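You operate a simulated robot arm through the tools that you are given. There is no shell and no other tool. Be economical: measure what you need, move in short steps, check, and stop when the job is done.

You are at the controls of a simulated two-armed robot. One attempt, no reset.

## Task
Pump the gauge up to about 60 and clip the hose shut.
Fine: vent knob shut and red pinch clip open first. Where these are worked on the way, their far stop is far enough and under half their travel is too little: red pinch clip.

The check looks at the end state, three seconds after you hand in, the way a careful person would. Anything else that was tipped, shoved, dropped, spilled or broken makes it a failure.

## Robot
Two 6-joint arms with fingered hands on one trunk, on a base that drives. Base frame: it is fixed to the floor where the robot stands at the start and does not move with it; the origin is under the middle of the robot, x ahead of it, y to its left, z up; the surface under the hand at the start is at about z = 0.61. Readings come in m, degrees, newtons and seconds.
The left shoulder is at the start at [0.05, 0.17, 1.06], the right one opposite. With the tool pointing down near the work surface each hand reaches from about 0.4 to 0.72 m from the robot's upright axis, wherever it stands, measured 20 degrees to its own side. Places, roughly: pump knob [0.6, -0.1, 0.9]; red pinch clip [0.6, -0.1, 0.8]; round gauge [0.9, -0.3, 1.1]; vent knob [0.6, 0, 0.8]. Payload 3.5 kg a hand.
The TCP of each hand is the grasp point between the finger pads, 0.026 m short of the fingertips. In the tool frame z runs along the fingers and y along their closing line. The gripper opens to 0.132 m. The gripper's body begins 0.073 m behind the TCP. The gripper is a hand of 3 fingers: y runs from the thumb to the fingers, the wrist lies at [0, 0, -0.234] in the tool frame.
Orientation is told as [roll, pitch, yaw] about the base's x, y, z axes, in that order, counted from this pose: with the fingers straight down and closing along the base's y, the tool's x points along the base's -x, its y along +y and its z along -z.

## Interface
- The arms move only by the tool move_arm. It takes "left_increments", "right_increments" or both (then of equal length, played together; a hand with none holds still); each is a list of rows, each a list of 6 numbers: the shift along the tool's x, y, z in m, then the turn, a rotation vector about the tool's x, y, z in degrees. In form: [[tx, ty, tz, wx, wy, wz], ...]. A call has 1 to 12 rows; each row shifts and turns the commanded pose from where the row before left it, along the tool's axes as they then stand. A row lasts 0.2 s, in which the tool goes at most 0.05 m and 8.6 degrees; a call with a longer step from one row to the next is refused whole. A pose out of reach is approached as far as the arm can. The call stops where the force on the tool passes 40 N (or 10 N more than at its start, if that is more) or the arm is blocked; 0.2 s more then pass. In this call time passes only in rows, and 0.2 s behind the last. The reply holds the time, the measured pose of the TCP, the force on the tool along the base axes, the opening and the grip force, in the units named above and with some noise, with the torque about the TCP (base axes, N m) and any sound that the robot's microphone picked up, and new pictures: "views" is both (left out), scene, wrist or none (wrist: the cameras of the hands that moved).
- Cameras (640 x 400 px; columns grow to the right, rows downward): "scene" is now at [0.0388, -0.0121, 1.6521]; the picture's right is [-0.13, -0.99, 0.00], its down [-0.73, 0.10, -0.67] and it looks along [0.67, -0.09, -0.74] (base axes); focal length 267 px, centre (320, 200). "left" rides on the left gripper at [-0.062, 0.003, -0.092] in its tool frame; the picture's right is [-0.05, -1.00, 0.00], its down [0.83, -0.04, -0.56] and it looks along [0.55, -0.03, 0.83] (tool axes); focal length 230 px, centre (320, 200). "right" rides on the right gripper at [0.062, 0.003, -0.092] in its tool frame; the picture's right is [-0.05, 1.00, 0.00], its down [-0.83, -0.04, -0.56] and it looks along [-0.55, -0.03, 0.83] (tool axes); focal length 230 px, centre (320, 200). There is no depth. A picture from a camera that has moved, and an enlarged one, comes with that camera's place and axes in the base frame and with its lens.
- slide_trunk(by): slides the trunk up (or, below 0, down) by that many m; the arms and the scene camera ride with it, the base frame stays. It gives what a move gives, with no picture.
- base_move(legs): drives the robot by 1 to 6 legs, each [ahead, left, turn to the left] in m, m and degrees, along the robot's own axes; the way and the turn of a leg run together, so that a leg with both is an arc; at most 1.5 m and 180 degrees a leg. The arms and the cameras ride along, it lands a little off, and it stops where it bumps. It gives what a move gives, and a new picture of the scene camera.
- move_fingers(finger1, finger2, thumb_bend, hand): sets how far each is bent, from 0 (flat) to 1 (curled in); at 0.3 the hand is open as for a grip, at 0.7 the pads meet at the TCP. One left out holds its place. A second passes; each finger stops where it meets its share of the squeeze, and holds until it gets a number again. It is the only way to open and close the hand. It gives what a move gives, with no picture; readings hold the bend of each and the force on the fingers (four entries, about 0 where the hand has none), thumb and palm.
- head_to(pan, tilt): turns the head with the scene camera to pan (to the left, within 86 degrees either way) and tilt (down, from -29 to 69), counted from straight ahead of the robot. It gives what a move gives, and a new picture of the scene camera.
- enlarge(camera, box): a new picture of the part [left, top, right, bottom] of that camera's present view, enlarged. It takes no simulated time.
- hand_in(): hands the job in; it is judged then, once.

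Go step by step. Nothing tells you exact positions but the pictures and the camera data: compare them with the known pose of the tool, close in by small moves and look again before you grip or let go. The budget is 120 turns and 260 pictures, counting those below and the enlarged ones. Unless the task says otherwise, let go and move clear before handing in, and close with one line.

The tools are called as name(argument=value, ...) on one line, values as JSON. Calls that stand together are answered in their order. move_arm: Moves the arms, as the interface text tells. Its arguments: {"type":"object","properties":{"left_increments":{"type":"array"},"right_increments":{"type":"array"},"views":{"type":"string","enum":["both","scene","wrist","none"]}},"required":[]} The other tools are called the same way: slide_trunk (by) slides the trunk up or down; move_fingers (finger1, finger2, thumb_bend, hand) moves the fingers one by one; base_move (legs) drives the base; head_to (pan, tilt) turns the head that bears the scene camera; enlarge (camera, box) takes an enlarged picture of a part of a camera's view; hand_in () hands the job in.

At the start:

```text
clock: 0.0
left_position: [0.5824, 0.2381, 1.2067]
left_tcp_rot: [0.0, 0.0, 0.0]
left_contact_force: [0.2, 0.3, 0.1]
left_ft_torque: [-0.02, -0.01, 0.01]
left_width: 0.1319
left_finger_force: 0.1
left_shape: jaw
left_bend: [0.3, 0.3, 0.3]
left_finger forces: [0.1, 0.1, 0.0, 0.1, 0.0, 0.1]
right_position: [0.5476, -0.3286, 1.147]
right_tcp_rot: [0.0, 0.0, 0.0]
right_contact_force: [0.7, 0.7, -0.4]
right_ft_torque: [-0.01, 0.03, -0.02]
right_width: 0.1318
right_finger_force: 0.0
right_shape: jaw
right_bend: [0.3, 0.3, 0.3]
right_finger forces: [0.0, 0.1, 0.0, 0.0, 0.1, 0.0]
trunk travel left (down, up): [-0.675, 0.035]
robot x, y, heading: [-0.0016, -0.002, -0.1]
head pan, tilt: [-7.7, 47.6]
```

scene: 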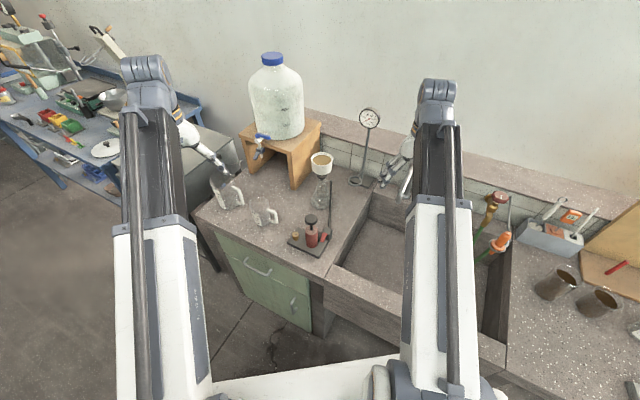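
right: 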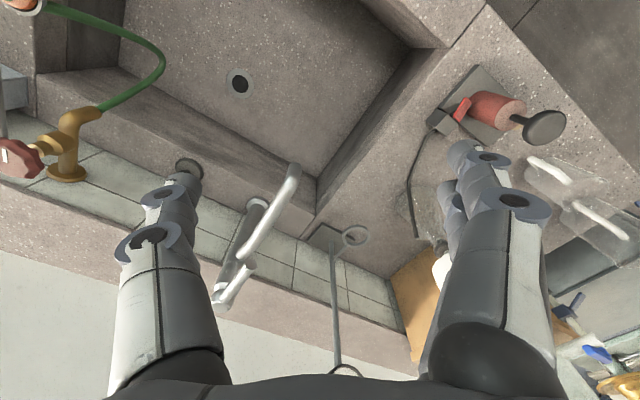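
left: 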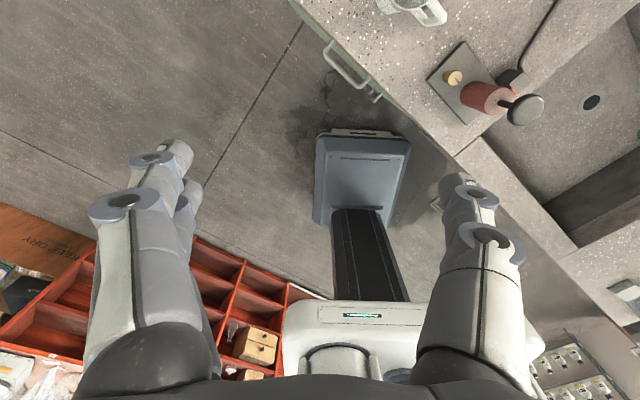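

I see the pump (red body, black knob) on a dark base plate by the sink's left corner, with a brass vent knob left and a red clip right. I'll enlarge these and the gauge.

enlarge(camera="scene", box=[270, 190, 360, 265])

enlarge(camera="scene", box=[340, 95, 400, 135])

enlarge(camera="left", box=[410, 30, 560, 130])

enlarge(camera="right", box=[410, 50, 590, 170])

```text
5.33 times, centred on (315, 228) of scene
camera zoom: at [0.0388, -0.0121, 1.6521], right [-0.13, -0.99, 0.0], down [-0.73, 0.1, -0.67], along [0.67, -0.09, -0.74], focal length 1424 px, centre (347, 53)
```

zoom: 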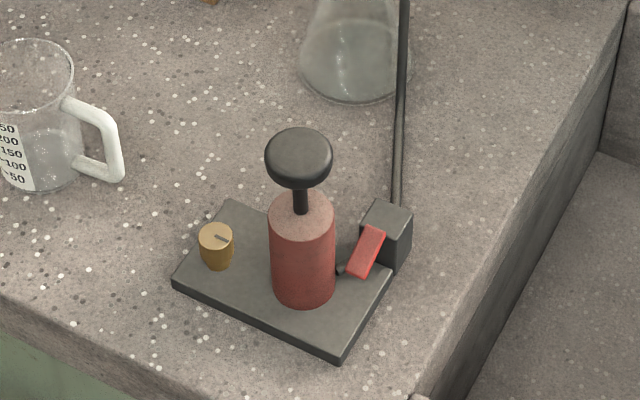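

```text
10.00 times, centred on (370, 115) of scene
camera zoom: at [0.0388, -0.0121, 1.6521], right [-0.13, -0.99, 0.0], down [-0.73, 0.1, -0.67], along [0.67, -0.09, -0.74], focal length 2670 px, centre (-180, 1050)
```

zoom: 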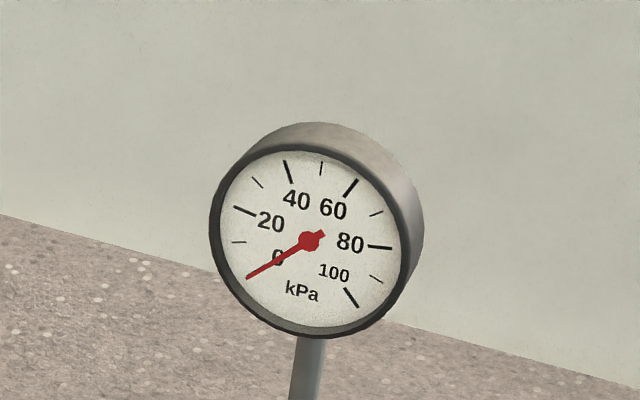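

```text
4.00 times, centred on (485, 80) of left
camera zoom: at [0.645, 0.2427, 1.299], right [0.05, -1.0, 0.0], down [-0.83, -0.04, 0.56], along [-0.55, -0.03, -0.83], focal length 920 px, centre (-340, 680)
```

zoom: 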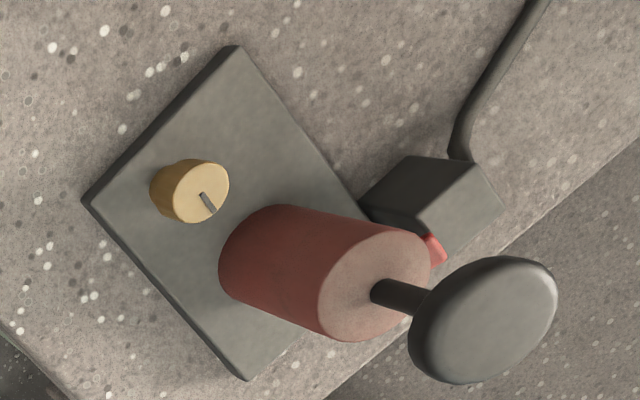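

```text
3.33 times, centred on (500, 110) of right
camera zoom: at [0.4864, -0.3258, 1.2386], right [0.05, 1.0, 0.0], down [0.83, -0.04, 0.56], along [0.55, -0.03, -0.83], focal length 767 px, centre (-280, 500)
```

zoom: 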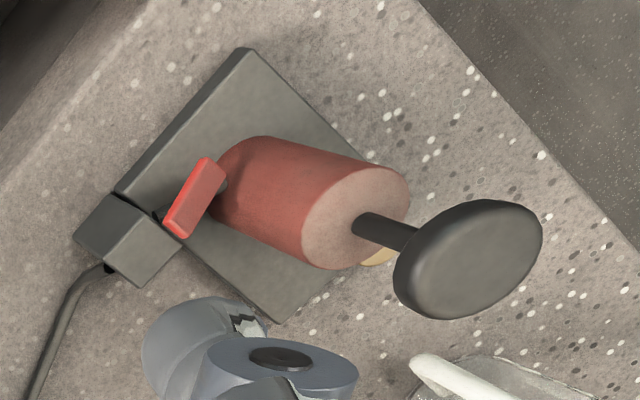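

The pump knob works out at about (0.587,-0.057,0.955), vent top (0.61,0.00,0.85), clip lever (0.583,-0.10,0.847). The gauge reads 0. I'll bring the right wrist camera in for a closer look at the clip and vent.

move_arm(right_increments=[[0.013, 0.035, 0.023, 0, 0, 0], [0.013, 0.035, 0.023, 0, 0, 0], [0.013, 0.035, 0.023, 0, 0, 0], [0.013, 0.035, 0.023, 0, 0, 0], [0.013, 0.035, 0.023, 0, 0, 0], [0.013, 0.035, 0.023, 0, 0, 0]], views="wrist")

```text
clock: 1.4
left_position: [0.5839, 0.2379, 1.2062]
left_tcp_rot: [-0.1, 0.0, 0.0]
left_contact_force: [-0.1, -0.8, 0.1]
left_ft_torque: [0.02, 0.02, -0.03]
left_width: 0.1319
left_finger_force: 0.1
left_shape: jaw
left_bend: [0.3, 0.3, 0.3]
left_finger forces: [0.1, 0.0, 0.1, 0.0, 0.0, 0.0]
right_position: [0.4721, -0.118, 1.0078]
right_tcp_rot: [0.0, 0.0, 0.0]
right_contact_force: [0.4, -0.4, -0.4]
right_ft_torque: [0.02, -0.01, 0.02]
right_width: 0.1318
right_finger_force: 0.1
right_shape: jaw
right_bend: [0.3, 0.3, 0.3]
right_finger forces: [0.1, 0.1, 0.0, 0.0, 0.0, 0.0]
trunk travel left (down, up): [-0.675, 0.035]
robot x, y, heading: [-0.002, 0.0014, -0.2]
head pan, tilt: [-7.7, 47.6]
camera right: at [0.4101, -0.116, 1.1002], right [0.05, 1.0, 0.0], down [0.83, -0.04, 0.56], along [0.55, -0.03, -0.83], focal length 230 px, centre (320, 200)
```

right: 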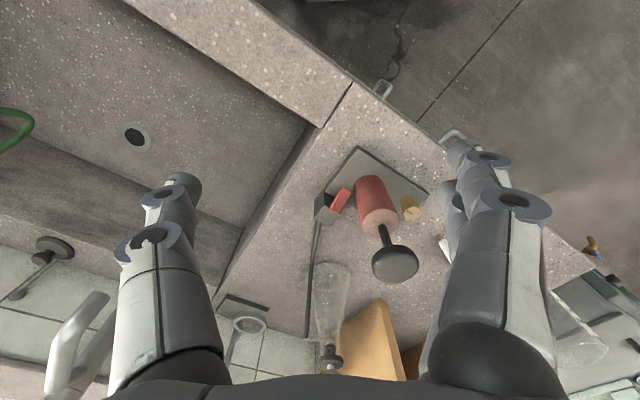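

enlarge(camera="right", box=[295, 140, 445, 290])

enlarge(camera="right", box=[305, 175, 365, 230])

enlarge(camera="scene", box=[290, 215, 340, 260])

```text
2.67 times, centred on (370, 215) of right
camera zoom: at [0.4101, -0.116, 1.1002], right [0.05, 1.0, 0.0], down [0.83, -0.04, 0.56], along [0.55, -0.03, -0.83], focal length 614 px, centre (187, 160)
```

zoom: 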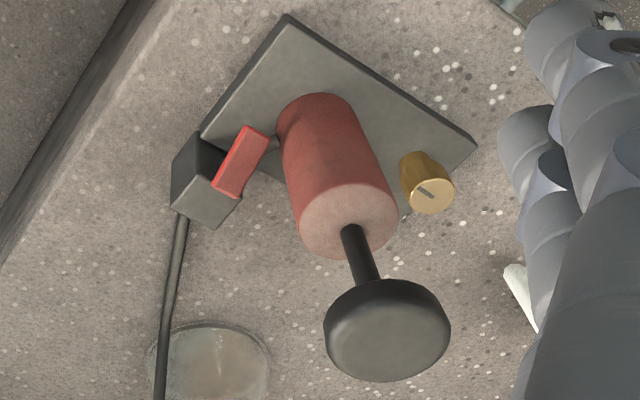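

```text
7.27 times, centred on (335, 202) of right
camera zoom: at [0.4101, -0.116, 1.1002], right [0.05, 1.0, 0.0], down [0.83, -0.04, 0.56], along [0.55, -0.03, -0.83], focal length 1673 px, centre (211, 182)
```

zoom: 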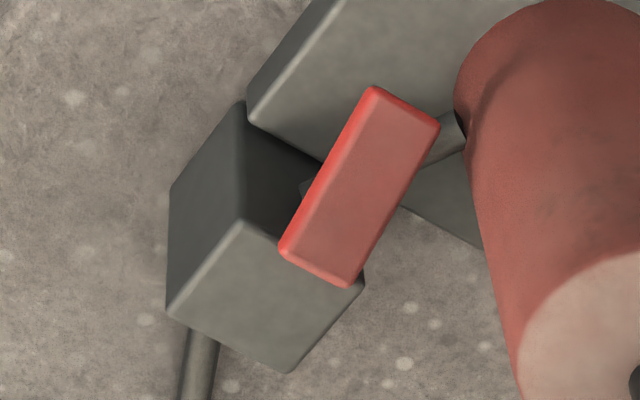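

```text
8.89 times, centred on (315, 238) of scene
camera zoom: at [0.0387, -0.0117, 1.6521], right [-0.13, -0.99, 0.0], down [-0.73, 0.1, -0.67], along [0.67, -0.09, -0.74], focal length 2373 px, centre (364, -133)
```

zoom: 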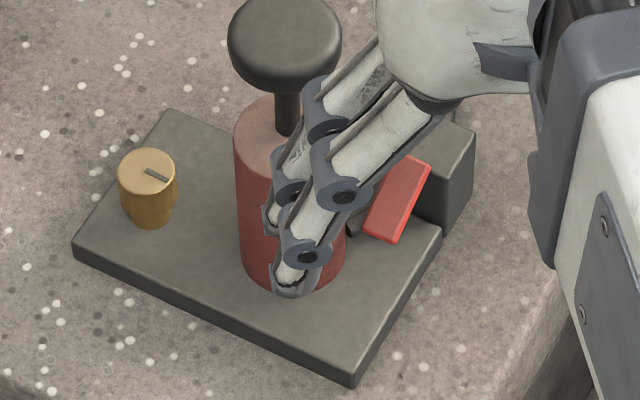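

The clip lever sits just above the hose, beside the block. I want a lower side view from the sink side to see how the lever hinges, so I'll swing the right hand round there.

move_arm(right_increments=[[-0.01, -0.04, 0.02, 0, 0, 0], [-0.02, -0.04, 0.02, 0, 0, 0], [-0.028, -0.035, 0.02, 0, 0, 0], [-0.03, -0.015, 0.03, 0, 0, 0], [0, 0, 0, 0, 0, -8.5], [0, 0, 0, 0, 0, -8.5], [0, 0, 0, 0, 0, -8.5], [0, 0, 0, 0, 0, -8.5], [0, 0, 0, 0, 0, -8.5], [0, 0, 0, 0, 0, -8.5], [0, 0, 0, 0, 0, -8.5], [0, 0, 0, 0, 0, -8.5]], views="both")

```text
clock: 4.0
left_position: [0.5831, 0.238, 1.206]
left_tcp_rot: [0.0, 0.0, 0.1]
left_contact_force: [0.1, -0.4, 0.5]
left_ft_torque: [0.01, 0.02, -0.02]
left_width: 0.132
left_finger_force: 0.0
left_shape: jaw
left_bend: [0.3, 0.3, 0.3]
left_finger forces: [0.1, 0.0, 0.0, 0.1, 0.1, 0.0]
right_position: [0.5572, -0.2487, 0.918]
right_tcp_rot: [0.0, 0.0, 68.1]
right_contact_force: [-0.7, 0.4, -0.4]
right_ft_torque: [-0.01, -0.02, 0.02]
right_width: 0.1322
right_finger_force: 0.0
right_shape: jaw
right_bend: [0.3, 0.3, 0.3]
right_finger forces: [0.1, 0.0, 0.0, 0.0, 0.0, 0.0]
trunk travel left (down, up): [-0.675, 0.035]
robot x, y, heading: [-0.0022, 0.0011, 0.0]
head pan, tilt: [-7.7, 47.6]
camera scene: at [0.0388, -0.0121, 1.6521], right [-0.13, -0.99, 0.0], down [-0.73, 0.1, -0.67], along [0.67, -0.09, -0.74], focal length 267 px, centre (320, 200)
camera right: at [0.5319, -0.3048, 1.0105], right [-0.91, 0.42, 0.0], down [0.35, 0.75, 0.56], along [0.23, 0.5, -0.83], focal length 230 px, centre (320, 200)
```

scene: 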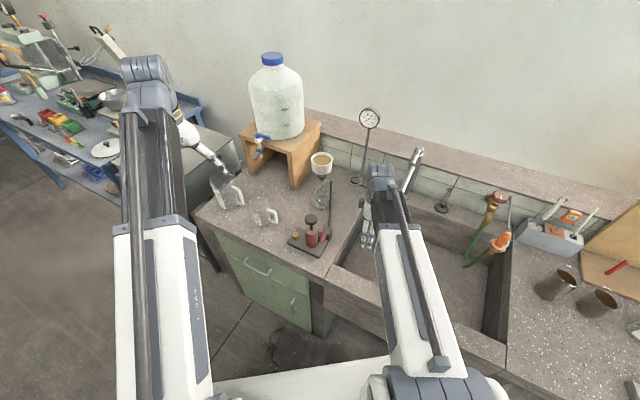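
right: 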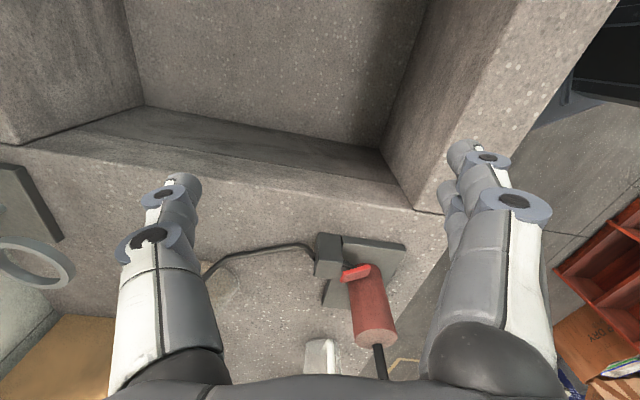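

enlarge(camera="right", box=[300, 220, 420, 310])

enlarge(camera="scene", box=[305, 220, 345, 250])

```text
4.44 times, centred on (360, 265) of right
camera zoom: at [0.5319, -0.3048, 1.0105], right [-0.91, 0.42, 0.0], down [0.35, 0.75, 0.56], along [0.23, 0.5, -0.83], focal length 1022 px, centre (142, -89)
```

zoom: 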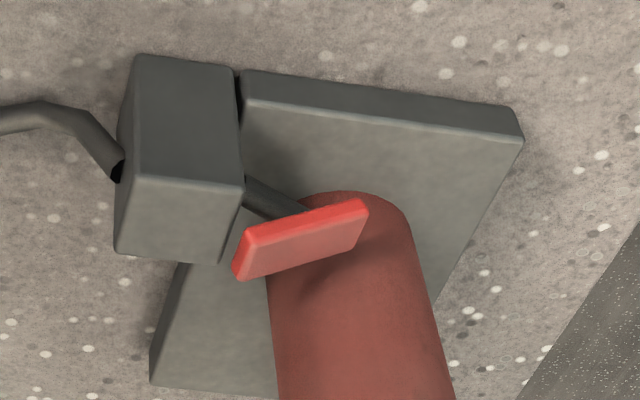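

```text
13.33 times, centred on (325, 235) of scene
camera zoom: at [0.0388, -0.0121, 1.6521], right [-0.13, -0.99, 0.0], down [-0.73, 0.1, -0.67], along [0.67, -0.09, -0.74], focal length 3559 px, centre (253, -267)
```

zoom: 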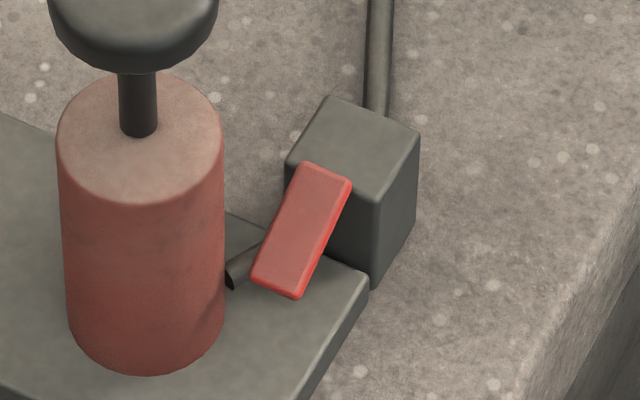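

The lever seems to run from the block's top edge out over the hose towards the pump. I'll tilt the hand for a flatter side view to see its angle.

move_arm(right_increments=[[0, 0, 0, 0, -8.5, 0], [0, 0, 0, 0, -8.5, 0], [0, 0, 0, 0, -8.5, 0], [0, 0, 0, 0, -8.5, 0], [0, 0, 0, 0, -8.5, 0]], views="wrist")

```text
clock: 5.2
left_position: [0.584, 0.2387, 1.2058]
left_tcp_rot: [0.0, 0.0, 0.1]
left_contact_force: [0.0, -0.4, 0.5]
left_ft_torque: [0.01, 0.01, -0.01]
left_width: 0.1318
left_finger_force: 0.1
left_shape: jaw
left_bend: [0.3, 0.3, 0.3]
left_finger forces: [0.0, 0.0, 0.0, 0.0, 0.0, 0.0]
right_position: [0.5924, -0.1279, 0.991]
right_tcp_rot: [1.3, -41.5, 65.8]
right_contact_force: [-0.2, -0.2, -0.4]
right_ft_torque: [0.0, 0.0, -0.01]
right_width: 0.132
right_finger_force: 0.0
right_shape: jaw
right_bend: [0.3, 0.3, 0.3]
right_finger forces: [0.0, 0.0, 0.1, 0.1, 0.1, 0.1]
right hand out of reach, approached as far as the arm can: row 2, 3, 4, 5
trunk travel left (down, up): [-0.675, 0.035]
robot x, y, heading: [-0.0008, -0.0006, -0.3]
head pan, tilt: [-7.7, 47.6]
camera right: at [0.5485, -0.2254, 1.0196], right [-0.9, 0.43, 0.05], down [0.16, 0.21, 0.97], along [0.4, 0.88, -0.25], focal length 230 px, centre (320, 200)
```

right: 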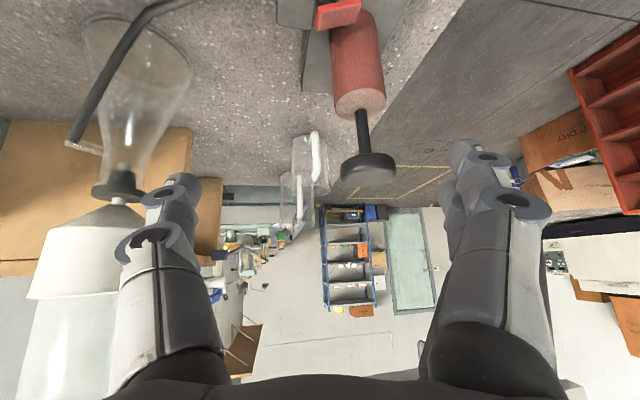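

enlarge(camera="right", box=[270, 0, 400, 81])

move_arm(right_increments=[[0, 0, 0, 0, 8.5, 0], [0, 0, 0, 0, 8.5, 0], [0, 0, 0, 0, 8.5, 0]], views="wrist")

```text
4.92 times, centred on (335, 40) of right
camera zoom: at [0.5485, -0.2254, 1.0196], right [-0.9, 0.43, 0.05], down [0.16, 0.21, 0.97], along [0.4, 0.88, -0.25], focal length 1133 px, centre (246, 985)
```

zoom: 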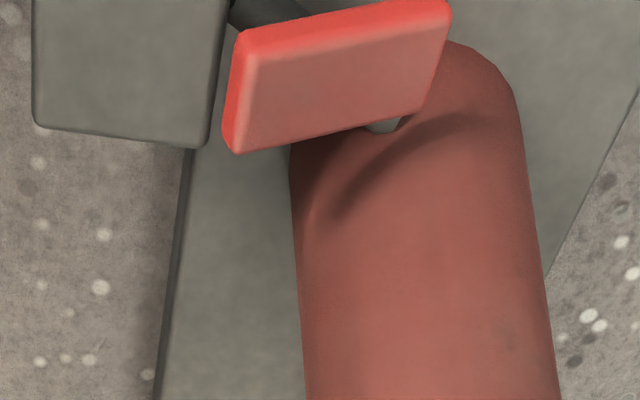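

```text
clock: 6.0
left_position: [0.5845, 0.2384, 1.2066]
left_tcp_rot: [0.0, 0.0, -0.1]
left_contact_force: [0.0, 0.1, 0.0]
left_ft_torque: [0.0, 0.03, 0.02]
left_width: 0.1321
left_finger_force: 0.1
left_shape: jaw
left_bend: [0.3, 0.3, 0.3]
left_finger forces: [0.0, 0.1, 0.0, 0.1, 0.0, 0.0]
right_position: [0.593, -0.1282, 0.9921]
right_tcp_rot: [0.0, -16.9, 68.0]
right_contact_force: [-0.2, -0.6, 0.1]
right_ft_torque: [0.0, 0.0, 0.0]
right_width: 0.1321
right_finger_force: 0.1
right_shape: jaw
right_bend: [0.3, 0.3, 0.3]
right_finger forces: [0.1, 0.0, 0.0, 0.0, 0.0, 0.0]
trunk travel left (down, up): [-0.675, 0.035]
robot x, y, heading: [-0.0018, 0.0032, 0.2]
head pan, tilt: [-7.7, 47.6]
camera right: at [0.5583, -0.207, 1.0616], right [-0.91, 0.42, 0.01], down [0.28, 0.57, 0.77], along [0.32, 0.7, -0.64], focal length 230 px, centre (320, 200)
```

right: 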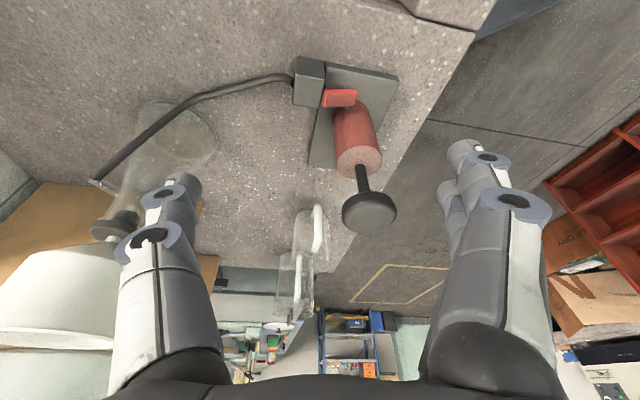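

The lever slopes down from the block side (z≈.85) to the pump side (z≈.836), so it probably closes by pressing down. I'll pump first to see whether the gauge rises: close the left hand as a pusher, clear the right hand away, and bring the left over the knob.

move_fingers(hand="left", finger1=0.7, finger2=0.7, thumb_bend=0.7)

move_arm(right_increments=[[0.035, 0, -0.033, 0, 0, 0], [0.035, 0, -0.033, 0, 0, 0], [0.035, 0, -0.033, 0, 0, 0], [0.035, 0, -0.033, 0, 0, 0], [0.03, 0, -0.03, 0, 0, 0], [0, 0, 0, 0, 0, 0], [0, 0, 0, 0, 0, 0], [0, 0, 0, 0, 0, 0]], left_increments=[[0, -0.037, 0.022, 0, 0, 0], [0, -0.037, 0.022, 0, 0, 0], [0, -0.037, 0.022, 0, 0, 0], [0, -0.037, 0.022, 0, 0, 0], [0, -0.037, 0.022, 0, 0, 0], [0, -0.037, 0.022, 0, 0, 0], [0, -0.037, 0.022, 0, 0, 0], [0, -0.037, 0.022, 0, 0, 0]], views="both")

```text
clock: 7.0
left_position: [0.5831, 0.2376, 1.2057]
left_tcp_rot: [0.0, -0.1, 0.0]
left_contact_force: [0.8, -0.7, 0.4]
left_ft_torque: [-0.01, 0.0, -0.05]
left_width: 0.0061
left_finger_force: 0.0
left_shape: fingers
left_bend: [0.7, 0.7, 0.7]
left_finger forces: [0.0, 0.0, 0.1, 0.0, 0.0, 0.0]
right_position: [0.5933, -0.1292, 0.993]
right_tcp_rot: [0.1, -17.0, 68.0]
right_contact_force: [-0.5, 0.1, -0.1]
right_ft_torque: [0.02, 0.0, 0.0]
right_width: 0.1316
right_finger_force: 0.1
right_shape: jaw
right_bend: [0.3, 0.3, 0.3]
right_finger forces: [0.1, 0.1, 0.0, 0.0, 0.0, 0.1]
trunk travel left (down, up): [-0.675, 0.035]
robot x, y, heading: [0.0, -0.0005, -0.2]
head pan, tilt: [-7.7, 47.6]
```

```text
clock: 8.8
left_position: [0.5827, -0.0578, 1.0293]
left_tcp_rot: [0.1, 0.0, 0.0]
left_contact_force: [-0.5, 0.3, -0.1]
left_ft_torque: [0.01, -0.02, -0.01]
left_width: 0.0059
left_finger_force: 0.1
left_shape: fingers
left_bend: [0.7, 0.7, 0.7]
left_finger forces: [0.0, 0.0, 0.1, 0.0, 0.0, 0.0]
right_position: [0.5304, -0.275, 1.1093]
right_tcp_rot: [0.2, -16.8, 67.1]
right_contact_force: [-0.9, -0.8, 0.9]
right_ft_torque: [0.02, 0.0, -0.04]
right_width: 0.1317
right_finger_force: 0.1
right_shape: jaw
right_bend: [0.3, 0.3, 0.3]
right_finger forces: [0.0, 0.0, 0.1, 0.0, 0.0, 0.1]
right hand out of reach, approached as far as the arm can: row 4, 5
trunk travel left (down, up): [-0.675, 0.035]
robot x, y, heading: [0.0048, -0.0002, -0.0]
head pan, tilt: [-7.7, 47.6]
camera scene: at [0.0389, -0.0124, 1.6521], right [-0.13, -0.99, 0.0], down [-0.73, 0.1, -0.67], along [0.67, -0.09, -0.74], focal length 267 px, centre (320, 200)
camera right: at [0.494, -0.3524, 1.1792], right [-0.9, 0.43, 0.02], down [0.29, 0.57, 0.77], along [0.32, 0.7, -0.64], focal length 230 px, centre (320, 200)
camera left: at [0.6433, -0.0538, 1.1224], right [0.05, -1.0, 0.0], down [-0.83, -0.04, 0.56], along [-0.55, -0.03, -0.83], focal length 230 px, centre (320, 200)
```

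scene: 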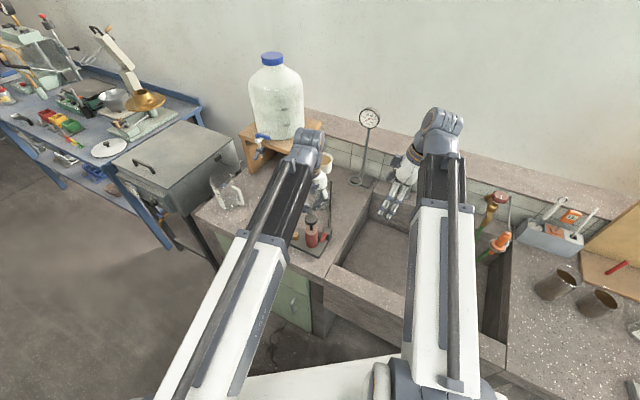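
right: 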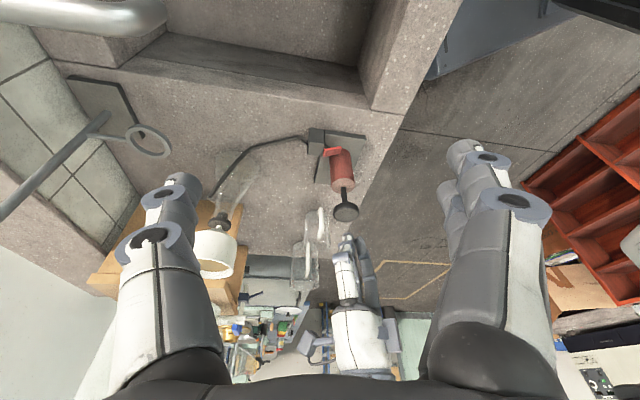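
left: 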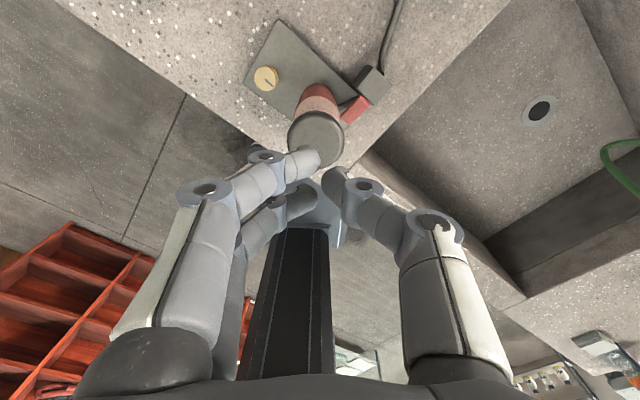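

The left fist is above the knob and the gauge is in clear view. Now I press down gently.

move_arm(left_increments=[[-0.004, 0.001, 0.012, 0, 0, 0], [0, 0, 0.012, 0, 0, 0], [0, 0, 0.012, 0, 0, 0], [0, 0, 0.008, 0, 0, 0]], views="none")

enlarge(camera="right", box=[280, 110, 440, 270])

```text
clock: 9.8
left_position: [0.5872, -0.0562, 0.9871]
left_tcp_rot: [0.0, 0.0, 0.1]
left_contact_force: [0.1, -0.1, 1.2]
left_ft_torque: [0.0, 0.01, 0.0]
left_width: 0.0059
left_finger_force: 0.7
left_shape: fingers
left_bend: [0.7, 0.7, 0.7]
left_finger forces: [0.0, 0.0, 0.0, 0.0, 1.0, 0.1]
right_position: [0.5286, -0.2745, 1.1085]
right_tcp_rot: [0.3, -16.8, 67.0]
right_contact_force: [0.3, 0.3, 0.2]
right_ft_torque: [0.03, 0.05, -0.03]
right_width: 0.1318
right_finger_force: 0.1
right_shape: jaw
right_bend: [0.3, 0.3, 0.3]
right_finger forces: [0.1, 0.0, 0.1, 0.0, 0.0, 0.1]
trunk travel left (down, up): [-0.675, 0.035]
robot x, y, heading: [-0.0005, 0.0023, -0.0]
head pan, tilt: [-7.7, 47.6]
```

```text
2.50 times, centred on (360, 190) of right
camera zoom: at [0.4939, -0.3522, 1.1793], right [-0.9, 0.43, 0.02], down [0.29, 0.57, 0.77], along [0.32, 0.7, -0.64], focal length 575 px, centre (220, 225)
```

zoom: 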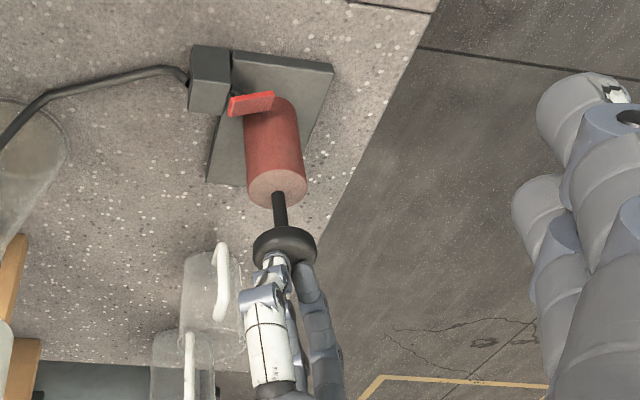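

Contact has just been made (TCP z≈.987). I press on down through the stroke.

move_arm(left_increments=[[0, 0, 0.008, 0, 0, 0], [0, 0, 0.008, 0, 0, 0], [0, 0, 0.008, 0, 0, 0], [0, 0, 0.008, 0, 0, 0], [0, 0, 0.008, 0, 0, 0]], views="none")

enlarge(camera="scene", box=[340, 95, 400, 135])

enlarge(camera="right", box=[280, 110, 440, 270])

```text
clock: 11.1
left_position: [0.5894, -0.0577, 0.9523]
left_tcp_rot: [-0.2, -0.6, -0.1]
left_contact_force: [-4.0, 0.6, 24.1]
left_ft_torque: [-0.06, 0.1, 0.0]
left_width: 0.0034
left_finger_force: 12.3
left_shape: fingers
left_bend: [0.71, 0.71, 0.71]
left_finger forces: [4.8, 6.7, 0.0, 0.1, 12.2, 0.0]
right_position: [0.5276, -0.2735, 1.1102]
right_tcp_rot: [0.2, -16.8, 67.0]
right_contact_force: [0.1, -1.1, 0.2]
right_ft_torque: [-0.01, -0.01, 0.01]
right_width: 0.132
right_finger_force: 0.2
right_shape: jaw
right_bend: [0.3, 0.3, 0.3]
right_finger forces: [0.1, 0.0, 0.0, 0.0, 0.0, 0.0]
trunk travel left (down, up): [-0.675, 0.035]
robot x, y, heading: [0.0022, -0.0021, -0.0]
head pan, tilt: [-7.7, 47.6]
stopped in row 5 (left hand): the force on the tool passed its limit at 42 N (the readings are from after the stop); the commanded pose is now the measured one
```

```text
10.00 times, centred on (370, 115) of scene
camera zoom: at [0.0365, -0.0119, 1.6522], right [-0.13, -0.99, 0.0], down [-0.73, 0.1, -0.68], along [0.67, -0.09, -0.74], focal length 2670 px, centre (-180, 1050)
```

zoom: 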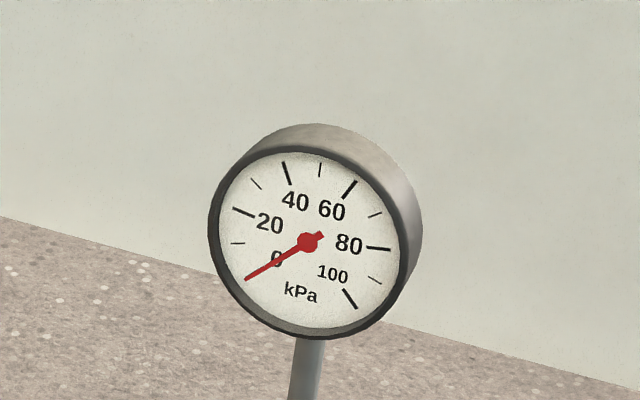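

```text
2.50 times, centred on (360, 190) of right
camera zoom: at [0.4923, -0.3521, 1.1802], right [-0.9, 0.43, 0.02], down [0.29, 0.57, 0.77], along [0.33, 0.7, -0.64], focal length 575 px, centre (220, 225)
```

zoom: 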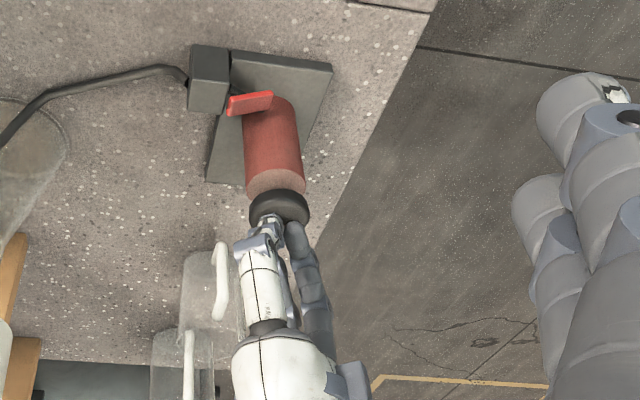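

The stroke bottomed after about 33 mm with the gauge still at 0. I'll let the knob rise and check again.

move_arm(left_increments=[[0, 0, -0.012, 0, 0, 0], [0, 0, -0.012, 0, 0, 0], [0, 0, -0.016, 0, 0, 0], [0, 0, -0.01, 0, 0, 0]], views="none")

enlarge(camera="scene", box=[340, 95, 400, 135])

enlarge(camera="right", box=[280, 110, 440, 270])

enlarge(camera="left", box=[230, 10, 410, 140])

```text
clock: 12.1
left_position: [0.589, -0.0565, 1.0007]
left_tcp_rot: [-0.1, -0.3, 0.0]
left_contact_force: [0.3, -0.2, -0.5]
left_ft_torque: [-0.03, 0.02, -0.02]
left_width: 0.0051
left_finger_force: 0.1
left_shape: fingers
left_bend: [0.7, 0.7, 0.7]
left_finger forces: [0.0, 0.0, 0.1, 0.1, 0.0, 0.0]
right_position: [0.5286, -0.2741, 1.1095]
right_tcp_rot: [0.3, -16.8, 67.0]
right_contact_force: [0.0, 0.8, 1.3]
right_ft_torque: [0.0, 0.02, -0.02]
right_width: 0.1318
right_finger_force: 0.1
right_shape: jaw
right_bend: [0.3, 0.3, 0.3]
right_finger forces: [0.0, 0.0, 0.0, 0.0, 0.0, 0.0]
trunk travel left (down, up): [-0.675, 0.035]
robot x, y, heading: [-0.0004, 0.0008, 0.0]
head pan, tilt: [-7.7, 47.6]
```

```text
10.00 times, centred on (370, 115) of scene
camera zoom: at [0.0389, -0.0121, 1.652], right [-0.13, -0.99, 0.0], down [-0.73, 0.1, -0.67], along [0.67, -0.09, -0.74], focal length 2670 px, centre (-180, 1050)
```

zoom: 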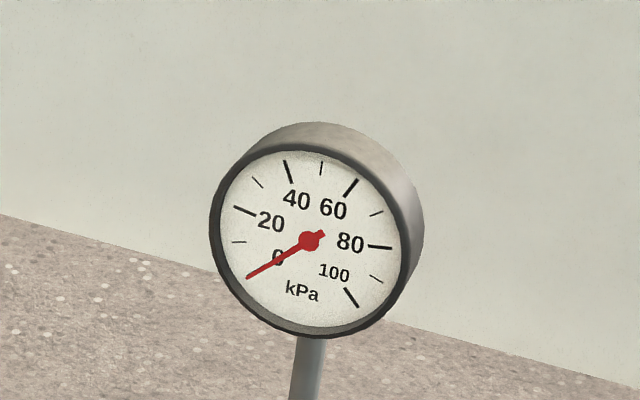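

```text
2.50 times, centred on (360, 190) of right
camera zoom: at [0.4941, -0.3522, 1.1792], right [-0.9, 0.43, 0.02], down [0.29, 0.57, 0.77], along [0.32, 0.7, -0.64], focal length 575 px, centre (220, 225)
```

zoom: 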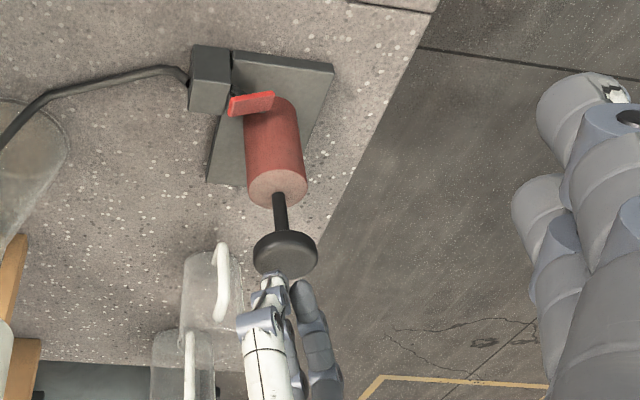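

```text
3.08 times, centred on (320, 75) of left
camera zoom: at [0.6507, -0.0518, 1.0931], right [0.05, -1.0, 0.0], down [-0.83, -0.04, 0.55], along [-0.55, -0.03, -0.83], focal length 708 px, centre (320, 585)
```

zoom: 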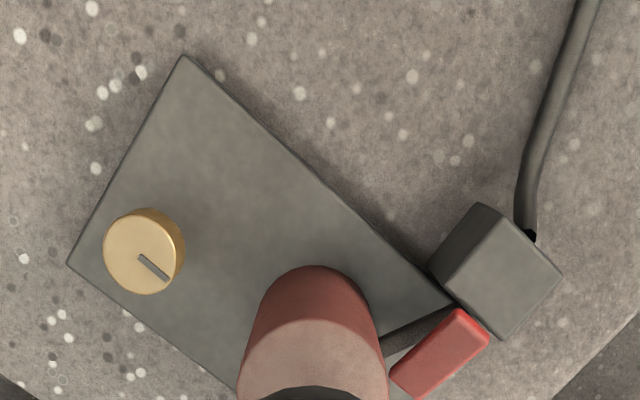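

The knob springs back, yet no pressure: most likely the vent is open. I'll lift the left hand, move over the vent knob with the closing line turned away from the pump, and open partially.

move_arm(left_increments=[[0, 0, -0.04, 0, 0, 0], [0, 0, -0.04, 0, 0, 0], [-0.021, 0.03, 0, 0, 0, -8.5], [0, 0, 0, 0, 0, -8.5], [0, 0, 0, 0, 0, -8.5], [0, 0, 0, 0, 0, -8.5], [0, 0, 0, 0, 0, -8.5], [0, 0, 0, 0, 0, -8.5], [0, 0, 0, 0, 0, -8.5], [0, 0, 0, 0, 0, -8.5]], views="none")

move_fingers(hand="left", finger1=0.5, finger2=0.5, thumb_bend=0.5)

```text
clock: 14.3
left_position: [0.6143, -0.0127, 1.0781]
left_tcp_rot: [-0.3, 0.1, 64.7]
left_contact_force: [-0.6, -0.9, -0.9]
left_ft_torque: [0.0, 0.03, 0.0]
left_width: 0.0052
left_finger_force: 0.0
left_shape: fingers
left_bend: [0.7, 0.7, 0.7]
left_finger forces: [0.0, 0.0, 0.1, 0.1, 0.0, 0.0]
left hand out of reach, approached as far as the arm can: row 10
right_position: [0.5295, -0.2738, 1.1104]
right_tcp_rot: [0.3, -16.9, 66.9]
right_contact_force: [-0.4, -0.5, -0.1]
right_ft_torque: [-0.03, 0.0, -0.01]
right_width: 0.132
right_finger_force: 0.0
right_shape: jaw
right_bend: [0.3, 0.3, 0.3]
right_finger forces: [0.0, 0.0, 0.0, 0.0, 0.0, 0.0]
trunk travel left (down, up): [-0.675, 0.035]
robot x, y, heading: [-0.0021, 0.0011, 0.0]
head pan, tilt: [-7.7, 47.6]
```

```text
clock: 15.3
left_position: [0.6138, -0.0122, 1.0785]
left_tcp_rot: [-0.4, 0.1, 64.6]
left_contact_force: [0.4, 0.2, 0.0]
left_ft_torque: [0.01, -0.01, 0.01]
left_width: 0.0669
left_finger_force: 0.1
left_shape: fingers
left_bend: [0.5, 0.5, 0.5]
left_finger forces: [0.0, 0.0, 0.1, 0.0, 0.1, 0.0]
right_position: [0.5292, -0.2743, 1.1098]
right_tcp_rot: [0.3, -16.8, 66.9]
right_contact_force: [0.2, 0.4, 1.1]
right_ft_torque: [-0.03, 0.0, 0.01]
right_width: 0.1321
right_finger_force: 0.1
right_shape: jaw
right_bend: [0.3, 0.3, 0.3]
right_finger forces: [0.0, 0.0, 0.0, 0.0, 0.0, 0.0]
trunk travel left (down, up): [-0.675, 0.035]
robot x, y, heading: [-0.0043, -0.0035, -0.2]
head pan, tilt: [-7.7, 47.6]
```

move_arm(left_increments=[[-0.011, 0.0095, 0.03, 0, 0, 0], [0, 0, 0.04, 0, 0, 0], [0, 0, 0.04, 0, 0, 0], [0, 0, 0.03, 0, 0, 0]], views="both")

enlarge(camera="right", box=[280, 110, 440, 270])

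enlarge(camera="scene", box=[270, 190, 360, 265])

```text
clock: 16.3
left_position: [0.6123, 0.0007, 0.939]
left_tcp_rot: [-0.3, 0.0, 64.5]
left_contact_force: [-0.7, 0.0, -0.1]
left_ft_torque: [-0.02, 0.0, 0.02]
left_width: 0.0672
left_finger_force: 0.0
left_shape: fingers
left_bend: [0.5, 0.5, 0.5]
left_finger forces: [0.1, 0.0, 0.0, 0.0, 0.0, 0.0]
right_position: [0.5307, -0.2747, 1.1096]
right_tcp_rot: [0.2, -16.9, 66.9]
right_contact_force: [-0.8, -0.8, 0.5]
right_ft_torque: [0.0, 0.02, 0.01]
right_width: 0.1318
right_finger_force: 0.0
right_shape: jaw
right_bend: [0.3, 0.3, 0.3]
right_finger forces: [0.1, 0.0, 0.0, 0.0, 0.0, 0.0]
trunk travel left (down, up): [-0.675, 0.035]
robot x, y, heading: [-0.0016, 0.0013, 0.1]
head pan, tilt: [-7.7, 47.6]
camera scene: at [0.039, -0.012, 1.6521], right [-0.13, -0.99, 0.0], down [-0.73, 0.1, -0.67], along [0.67, -0.09, -0.74], focal length 267 px, centre (320, 200)
camera left: at [0.6357, 0.0591, 1.0315], right [0.92, -0.38, 0.01], down [-0.32, -0.77, 0.56], along [-0.21, -0.52, -0.83], focal length 230 px, centre (320, 200)
```

scene: 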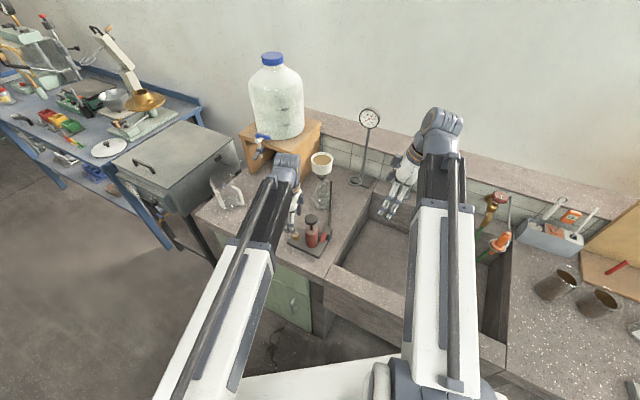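
left: 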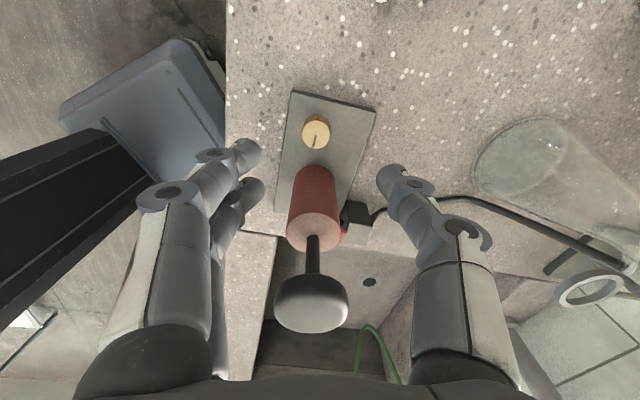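

```text
2.50 times, centred on (360, 190) of right
camera zoom: at [0.4941, -0.3521, 1.1793], right [-0.9, 0.43, 0.02], down [0.29, 0.57, 0.77], along [0.32, 0.7, -0.64], focal length 575 px, centre (220, 225)
```

zoom: 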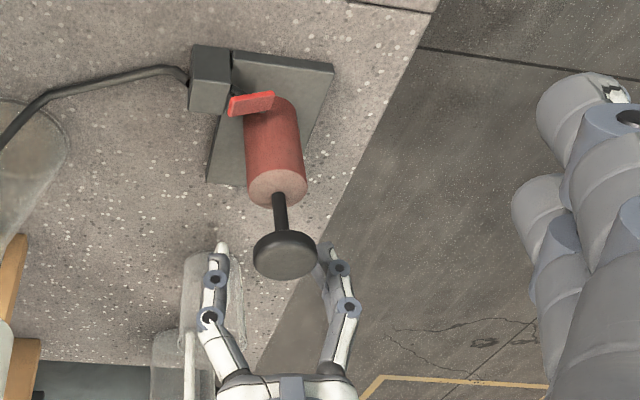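

```text
5.33 times, centred on (315, 228) of scene
camera zoom: at [0.039, -0.012, 1.6521], right [-0.13, -0.99, 0.0], down [-0.73, 0.1, -0.67], along [0.67, -0.09, -0.74], focal length 1424 px, centre (347, 53)
```

zoom: 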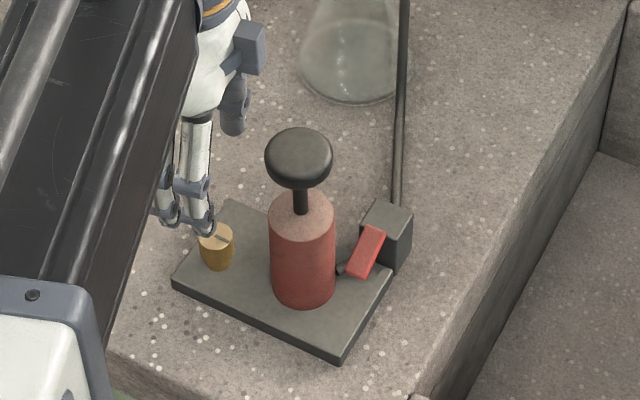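

The vent knob lies right between the open fingers. I'll lower onto it and grip lightly.

move_arm(left_increments=[[-0.004, 0, 0.03, 0, 0, 0], [0, 0, 0.03, 0, 0, 0], [0, 0, 0.015, 0, 0, 0], [0, 0, 0.012, 0, 0, 0]], views="wrist")

enlarge(camera="right", box=[280, 110, 440, 270])

```text
clock: 17.3
left_position: [0.6134, 0.0039, 0.8522]
left_tcp_rot: [-0.4, 0.1, 64.5]
left_contact_force: [-0.4, 0.1, 0.1]
left_ft_torque: [-0.01, -0.03, 0.04]
left_width: 0.0673
left_finger_force: 0.0
left_shape: fingers
left_bend: [0.5, 0.5, 0.5]
left_finger forces: [0.0, 0.0, 0.0, 0.0, 0.0, 0.0]
right_position: [0.5292, -0.2744, 1.1092]
right_tcp_rot: [0.3, -16.9, 66.9]
right_contact_force: [0.3, -0.3, 0.1]
right_ft_torque: [-0.02, 0.0, 0.04]
right_width: 0.1319
right_finger_force: 0.0
right_shape: jaw
right_bend: [0.3, 0.3, 0.3]
right_finger forces: [0.0, 0.1, 0.0, 0.0, 0.1, 0.0]
trunk travel left (down, up): [-0.675, 0.035]
robot x, y, heading: [0.0004, -0.0023, -0.1]
head pan, tilt: [-7.7, 47.6]
camera left: at [0.6369, 0.0629, 0.9446], right [0.92, -0.38, 0.01], down [-0.32, -0.77, 0.56], along [-0.21, -0.52, -0.83], focal length 230 px, centre (320, 200)
```

left: 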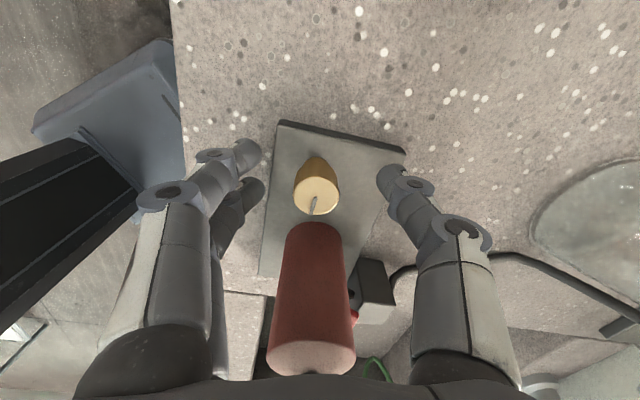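

```text
2.50 times, centred on (360, 190) of right
camera zoom: at [0.494, -0.3521, 1.1793], right [-0.9, 0.43, 0.02], down [0.29, 0.57, 0.77], along [0.32, 0.7, -0.64], focal length 575 px, centre (220, 225)
```

zoom: 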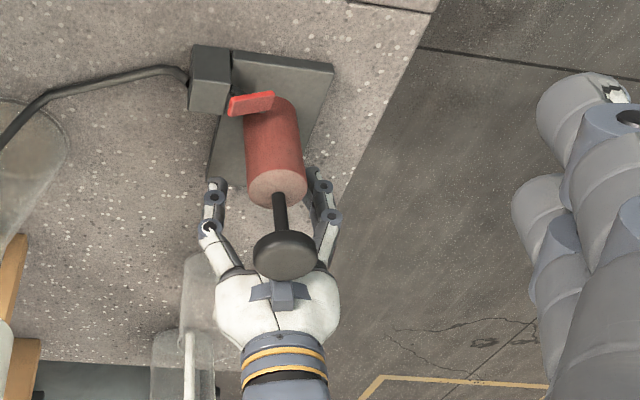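

move_arm(left_increments=[[-0.004, 0, 0.002, 0, 0, 0]], views="none")

move_fingers(hand="left", finger1=0.66, finger2=0.66, thumb_bend=0.66)

enlarge(camera="left", box=[220, 120, 420, 260])

```text
clock: 17.7
left_position: [0.6153, 0.0075, 0.8497]
left_tcp_rot: [-0.4, 0.1, 64.5]
left_contact_force: [0.4, 0.0, -0.2]
left_ft_torque: [-0.01, -0.01, -0.02]
left_width: 0.0669
left_finger_force: 0.0
left_shape: fingers
left_bend: [0.5, 0.5, 0.5]
left_finger forces: [0.0, 0.0, 0.1, 0.0, 0.1, 0.1]
right_position: [0.5301, -0.2751, 1.1082]
right_tcp_rot: [0.3, -16.7, 67.0]
right_contact_force: [-0.2, 0.5, -0.9]
right_ft_torque: [0.01, 0.02, -0.02]
right_width: 0.1319
right_finger_force: 0.1
right_shape: jaw
right_bend: [0.3, 0.3, 0.3]
right_finger forces: [0.1, 0.0, 0.0, 0.0, 0.0, 0.0]
trunk travel left (down, up): [-0.675, 0.035]
robot x, y, heading: [-0.0029, -0.0028, -0.1]
head pan, tilt: [-7.7, 47.6]
```

```text
clock: 18.7
left_position: [0.6155, 0.008, 0.8502]
left_tcp_rot: [-0.4, 0.1, 64.5]
left_contact_force: [-1.1, 1.3, -1.4]
left_ft_torque: [0.04, 0.06, 0.0]
left_width: 0.0184
left_finger_force: 1.7
left_shape: fingers
left_bend: [0.66, 0.63, 0.65]
left_finger forces: [0.1, 2.5, 0.0, 0.0, 0.9, 0.1]
right_position: [0.5299, -0.274, 1.1086]
right_tcp_rot: [0.3, -16.8, 67.0]
right_contact_force: [0.9, 0.2, 0.4]
right_ft_torque: [0.0, 0.01, -0.01]
right_width: 0.1318
right_finger_force: 0.1
right_shape: jaw
right_bend: [0.3, 0.3, 0.3]
right_finger forces: [0.0, 0.1, 0.0, 0.0, 0.0, 0.0]
trunk travel left (down, up): [-0.675, 0.035]
robot x, y, heading: [0.0006, -0.0021, 0.2]
head pan, tilt: [-7.7, 47.6]
```

```text
2.86 times, centred on (320, 190) of left
camera zoom: at [0.6384, 0.0666, 0.9424], right [0.92, -0.38, 0.01], down [-0.32, -0.77, 0.56], along [-0.21, -0.52, -0.83], focal length 657 px, centre (320, 229)
```

zoom: 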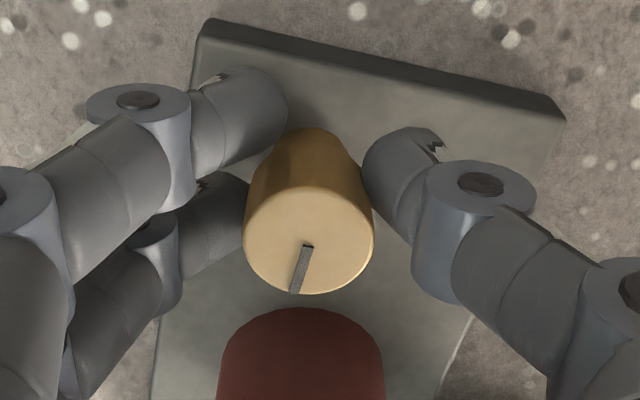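

The fingers caught the knob off-centre, so I'll open slightly, shift towards the pump by 7 mm and regrip.

move_fingers(hand="left", finger1=0.56, finger2=0.56, thumb_bend=0.56)

move_arm(left_increments=[[0.008, -0.001, 0.003, 0, 0, 0]], views="none")

move_fingers(hand="left", finger1=0.7, finger2=0.7, thumb_bend=0.7)

enlarge(camera="left", box=[220, 120, 420, 260])

```text
clock: 19.7
left_position: [0.6166, 0.0069, 0.8495]
left_tcp_rot: [-0.3, 0.1, 64.6]
left_contact_force: [0.4, 0.2, 0.0]
left_ft_torque: [0.0, 0.02, 0.02]
left_width: 0.047
left_finger_force: 0.1
left_shape: fingers
left_bend: [0.56, 0.56, 0.56]
left_finger forces: [0.0, 0.0, 0.1, 0.0, 0.0, 0.0]
right_position: [0.5303, -0.2733, 1.1096]
right_tcp_rot: [0.3, -16.7, 67.0]
right_contact_force: [0.4, 0.0, -0.4]
right_ft_torque: [-0.02, -0.01, -0.01]
right_width: 0.1319
right_finger_force: 0.0
right_shape: jaw
right_bend: [0.3, 0.3, 0.3]
right_finger forces: [0.0, 0.0, 0.0, 0.0, 0.0, 0.0]
trunk travel left (down, up): [-0.675, 0.035]
robot x, y, heading: [-0.0033, 0.0004, 0.1]
head pan, tilt: [-7.7, 47.6]
```

```text
clock: 20.1
left_position: [0.6121, 0.0004, 0.8476]
left_tcp_rot: [-0.4, 0.0, 64.6]
left_contact_force: [-0.3, -0.2, 0.3]
left_ft_torque: [0.01, 0.0, 0.03]
left_width: 0.0471
left_finger_force: 0.0
left_shape: fingers
left_bend: [0.56, 0.56, 0.56]
left_finger forces: [0.1, 0.0, 0.0, 0.0, 0.0, 0.1]
right_position: [0.5294, -0.2742, 1.109]
right_tcp_rot: [0.4, -16.9, 67.0]
right_contact_force: [-0.1, 0.6, -0.1]
right_ft_torque: [-0.01, 0.0, 0.01]
right_width: 0.1317
right_finger_force: 0.1
right_shape: jaw
right_bend: [0.3, 0.3, 0.3]
right_finger forces: [0.1, 0.0, 0.1, 0.0, 0.0, 0.0]
trunk travel left (down, up): [-0.675, 0.035]
robot x, y, heading: [0.0007, 0.0005, 0.1]
head pan, tilt: [-7.7, 47.6]
```

```text
clock: 21.1
left_position: [0.6124, -0.0009, 0.8477]
left_tcp_rot: [-0.4, 0.0, 64.6]
left_contact_force: [-2.5, 0.5, -3.4]
left_ft_torque: [0.0, 0.05, 0.03]
left_width: 0.02
left_finger_force: 6.8
left_shape: fingers
left_bend: [0.64, 0.65, 0.67]
left_finger forces: [4.8, 3.7, 0.0, 0.0, 5.2, 0.1]
right_position: [0.5288, -0.2747, 1.1097]
right_tcp_rot: [0.3, -16.7, 67.0]
right_contact_force: [-1.3, -0.3, 0.5]
right_ft_torque: [0.03, -0.01, 0.05]
right_width: 0.1322
right_finger_force: 0.0
right_shape: jaw
right_bend: [0.3, 0.3, 0.3]
right_finger forces: [0.0, 0.1, 0.0, 0.0, 0.0, 0.0]
trunk travel left (down, up): [-0.675, 0.035]
robot x, y, heading: [-0.0029, -0.0001, -0.0]
head pan, tilt: [-7.7, 47.6]
```

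```text
2.86 times, centred on (320, 190) of left
camera zoom: at [0.6358, 0.0585, 0.9398], right [0.92, -0.38, 0.01], down [-0.32, -0.77, 0.56], along [-0.21, -0.52, -0.83], focal length 657 px, centre (320, 229)
```

zoom: 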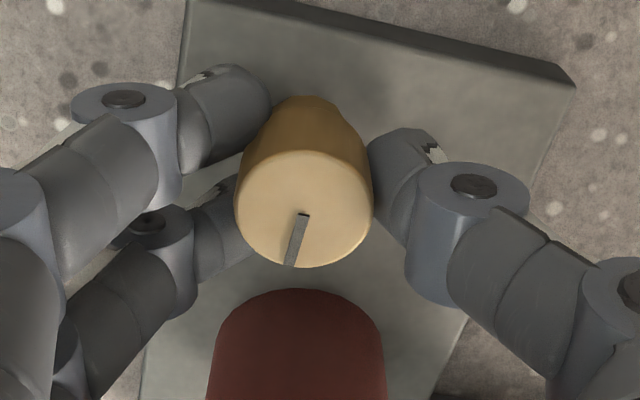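

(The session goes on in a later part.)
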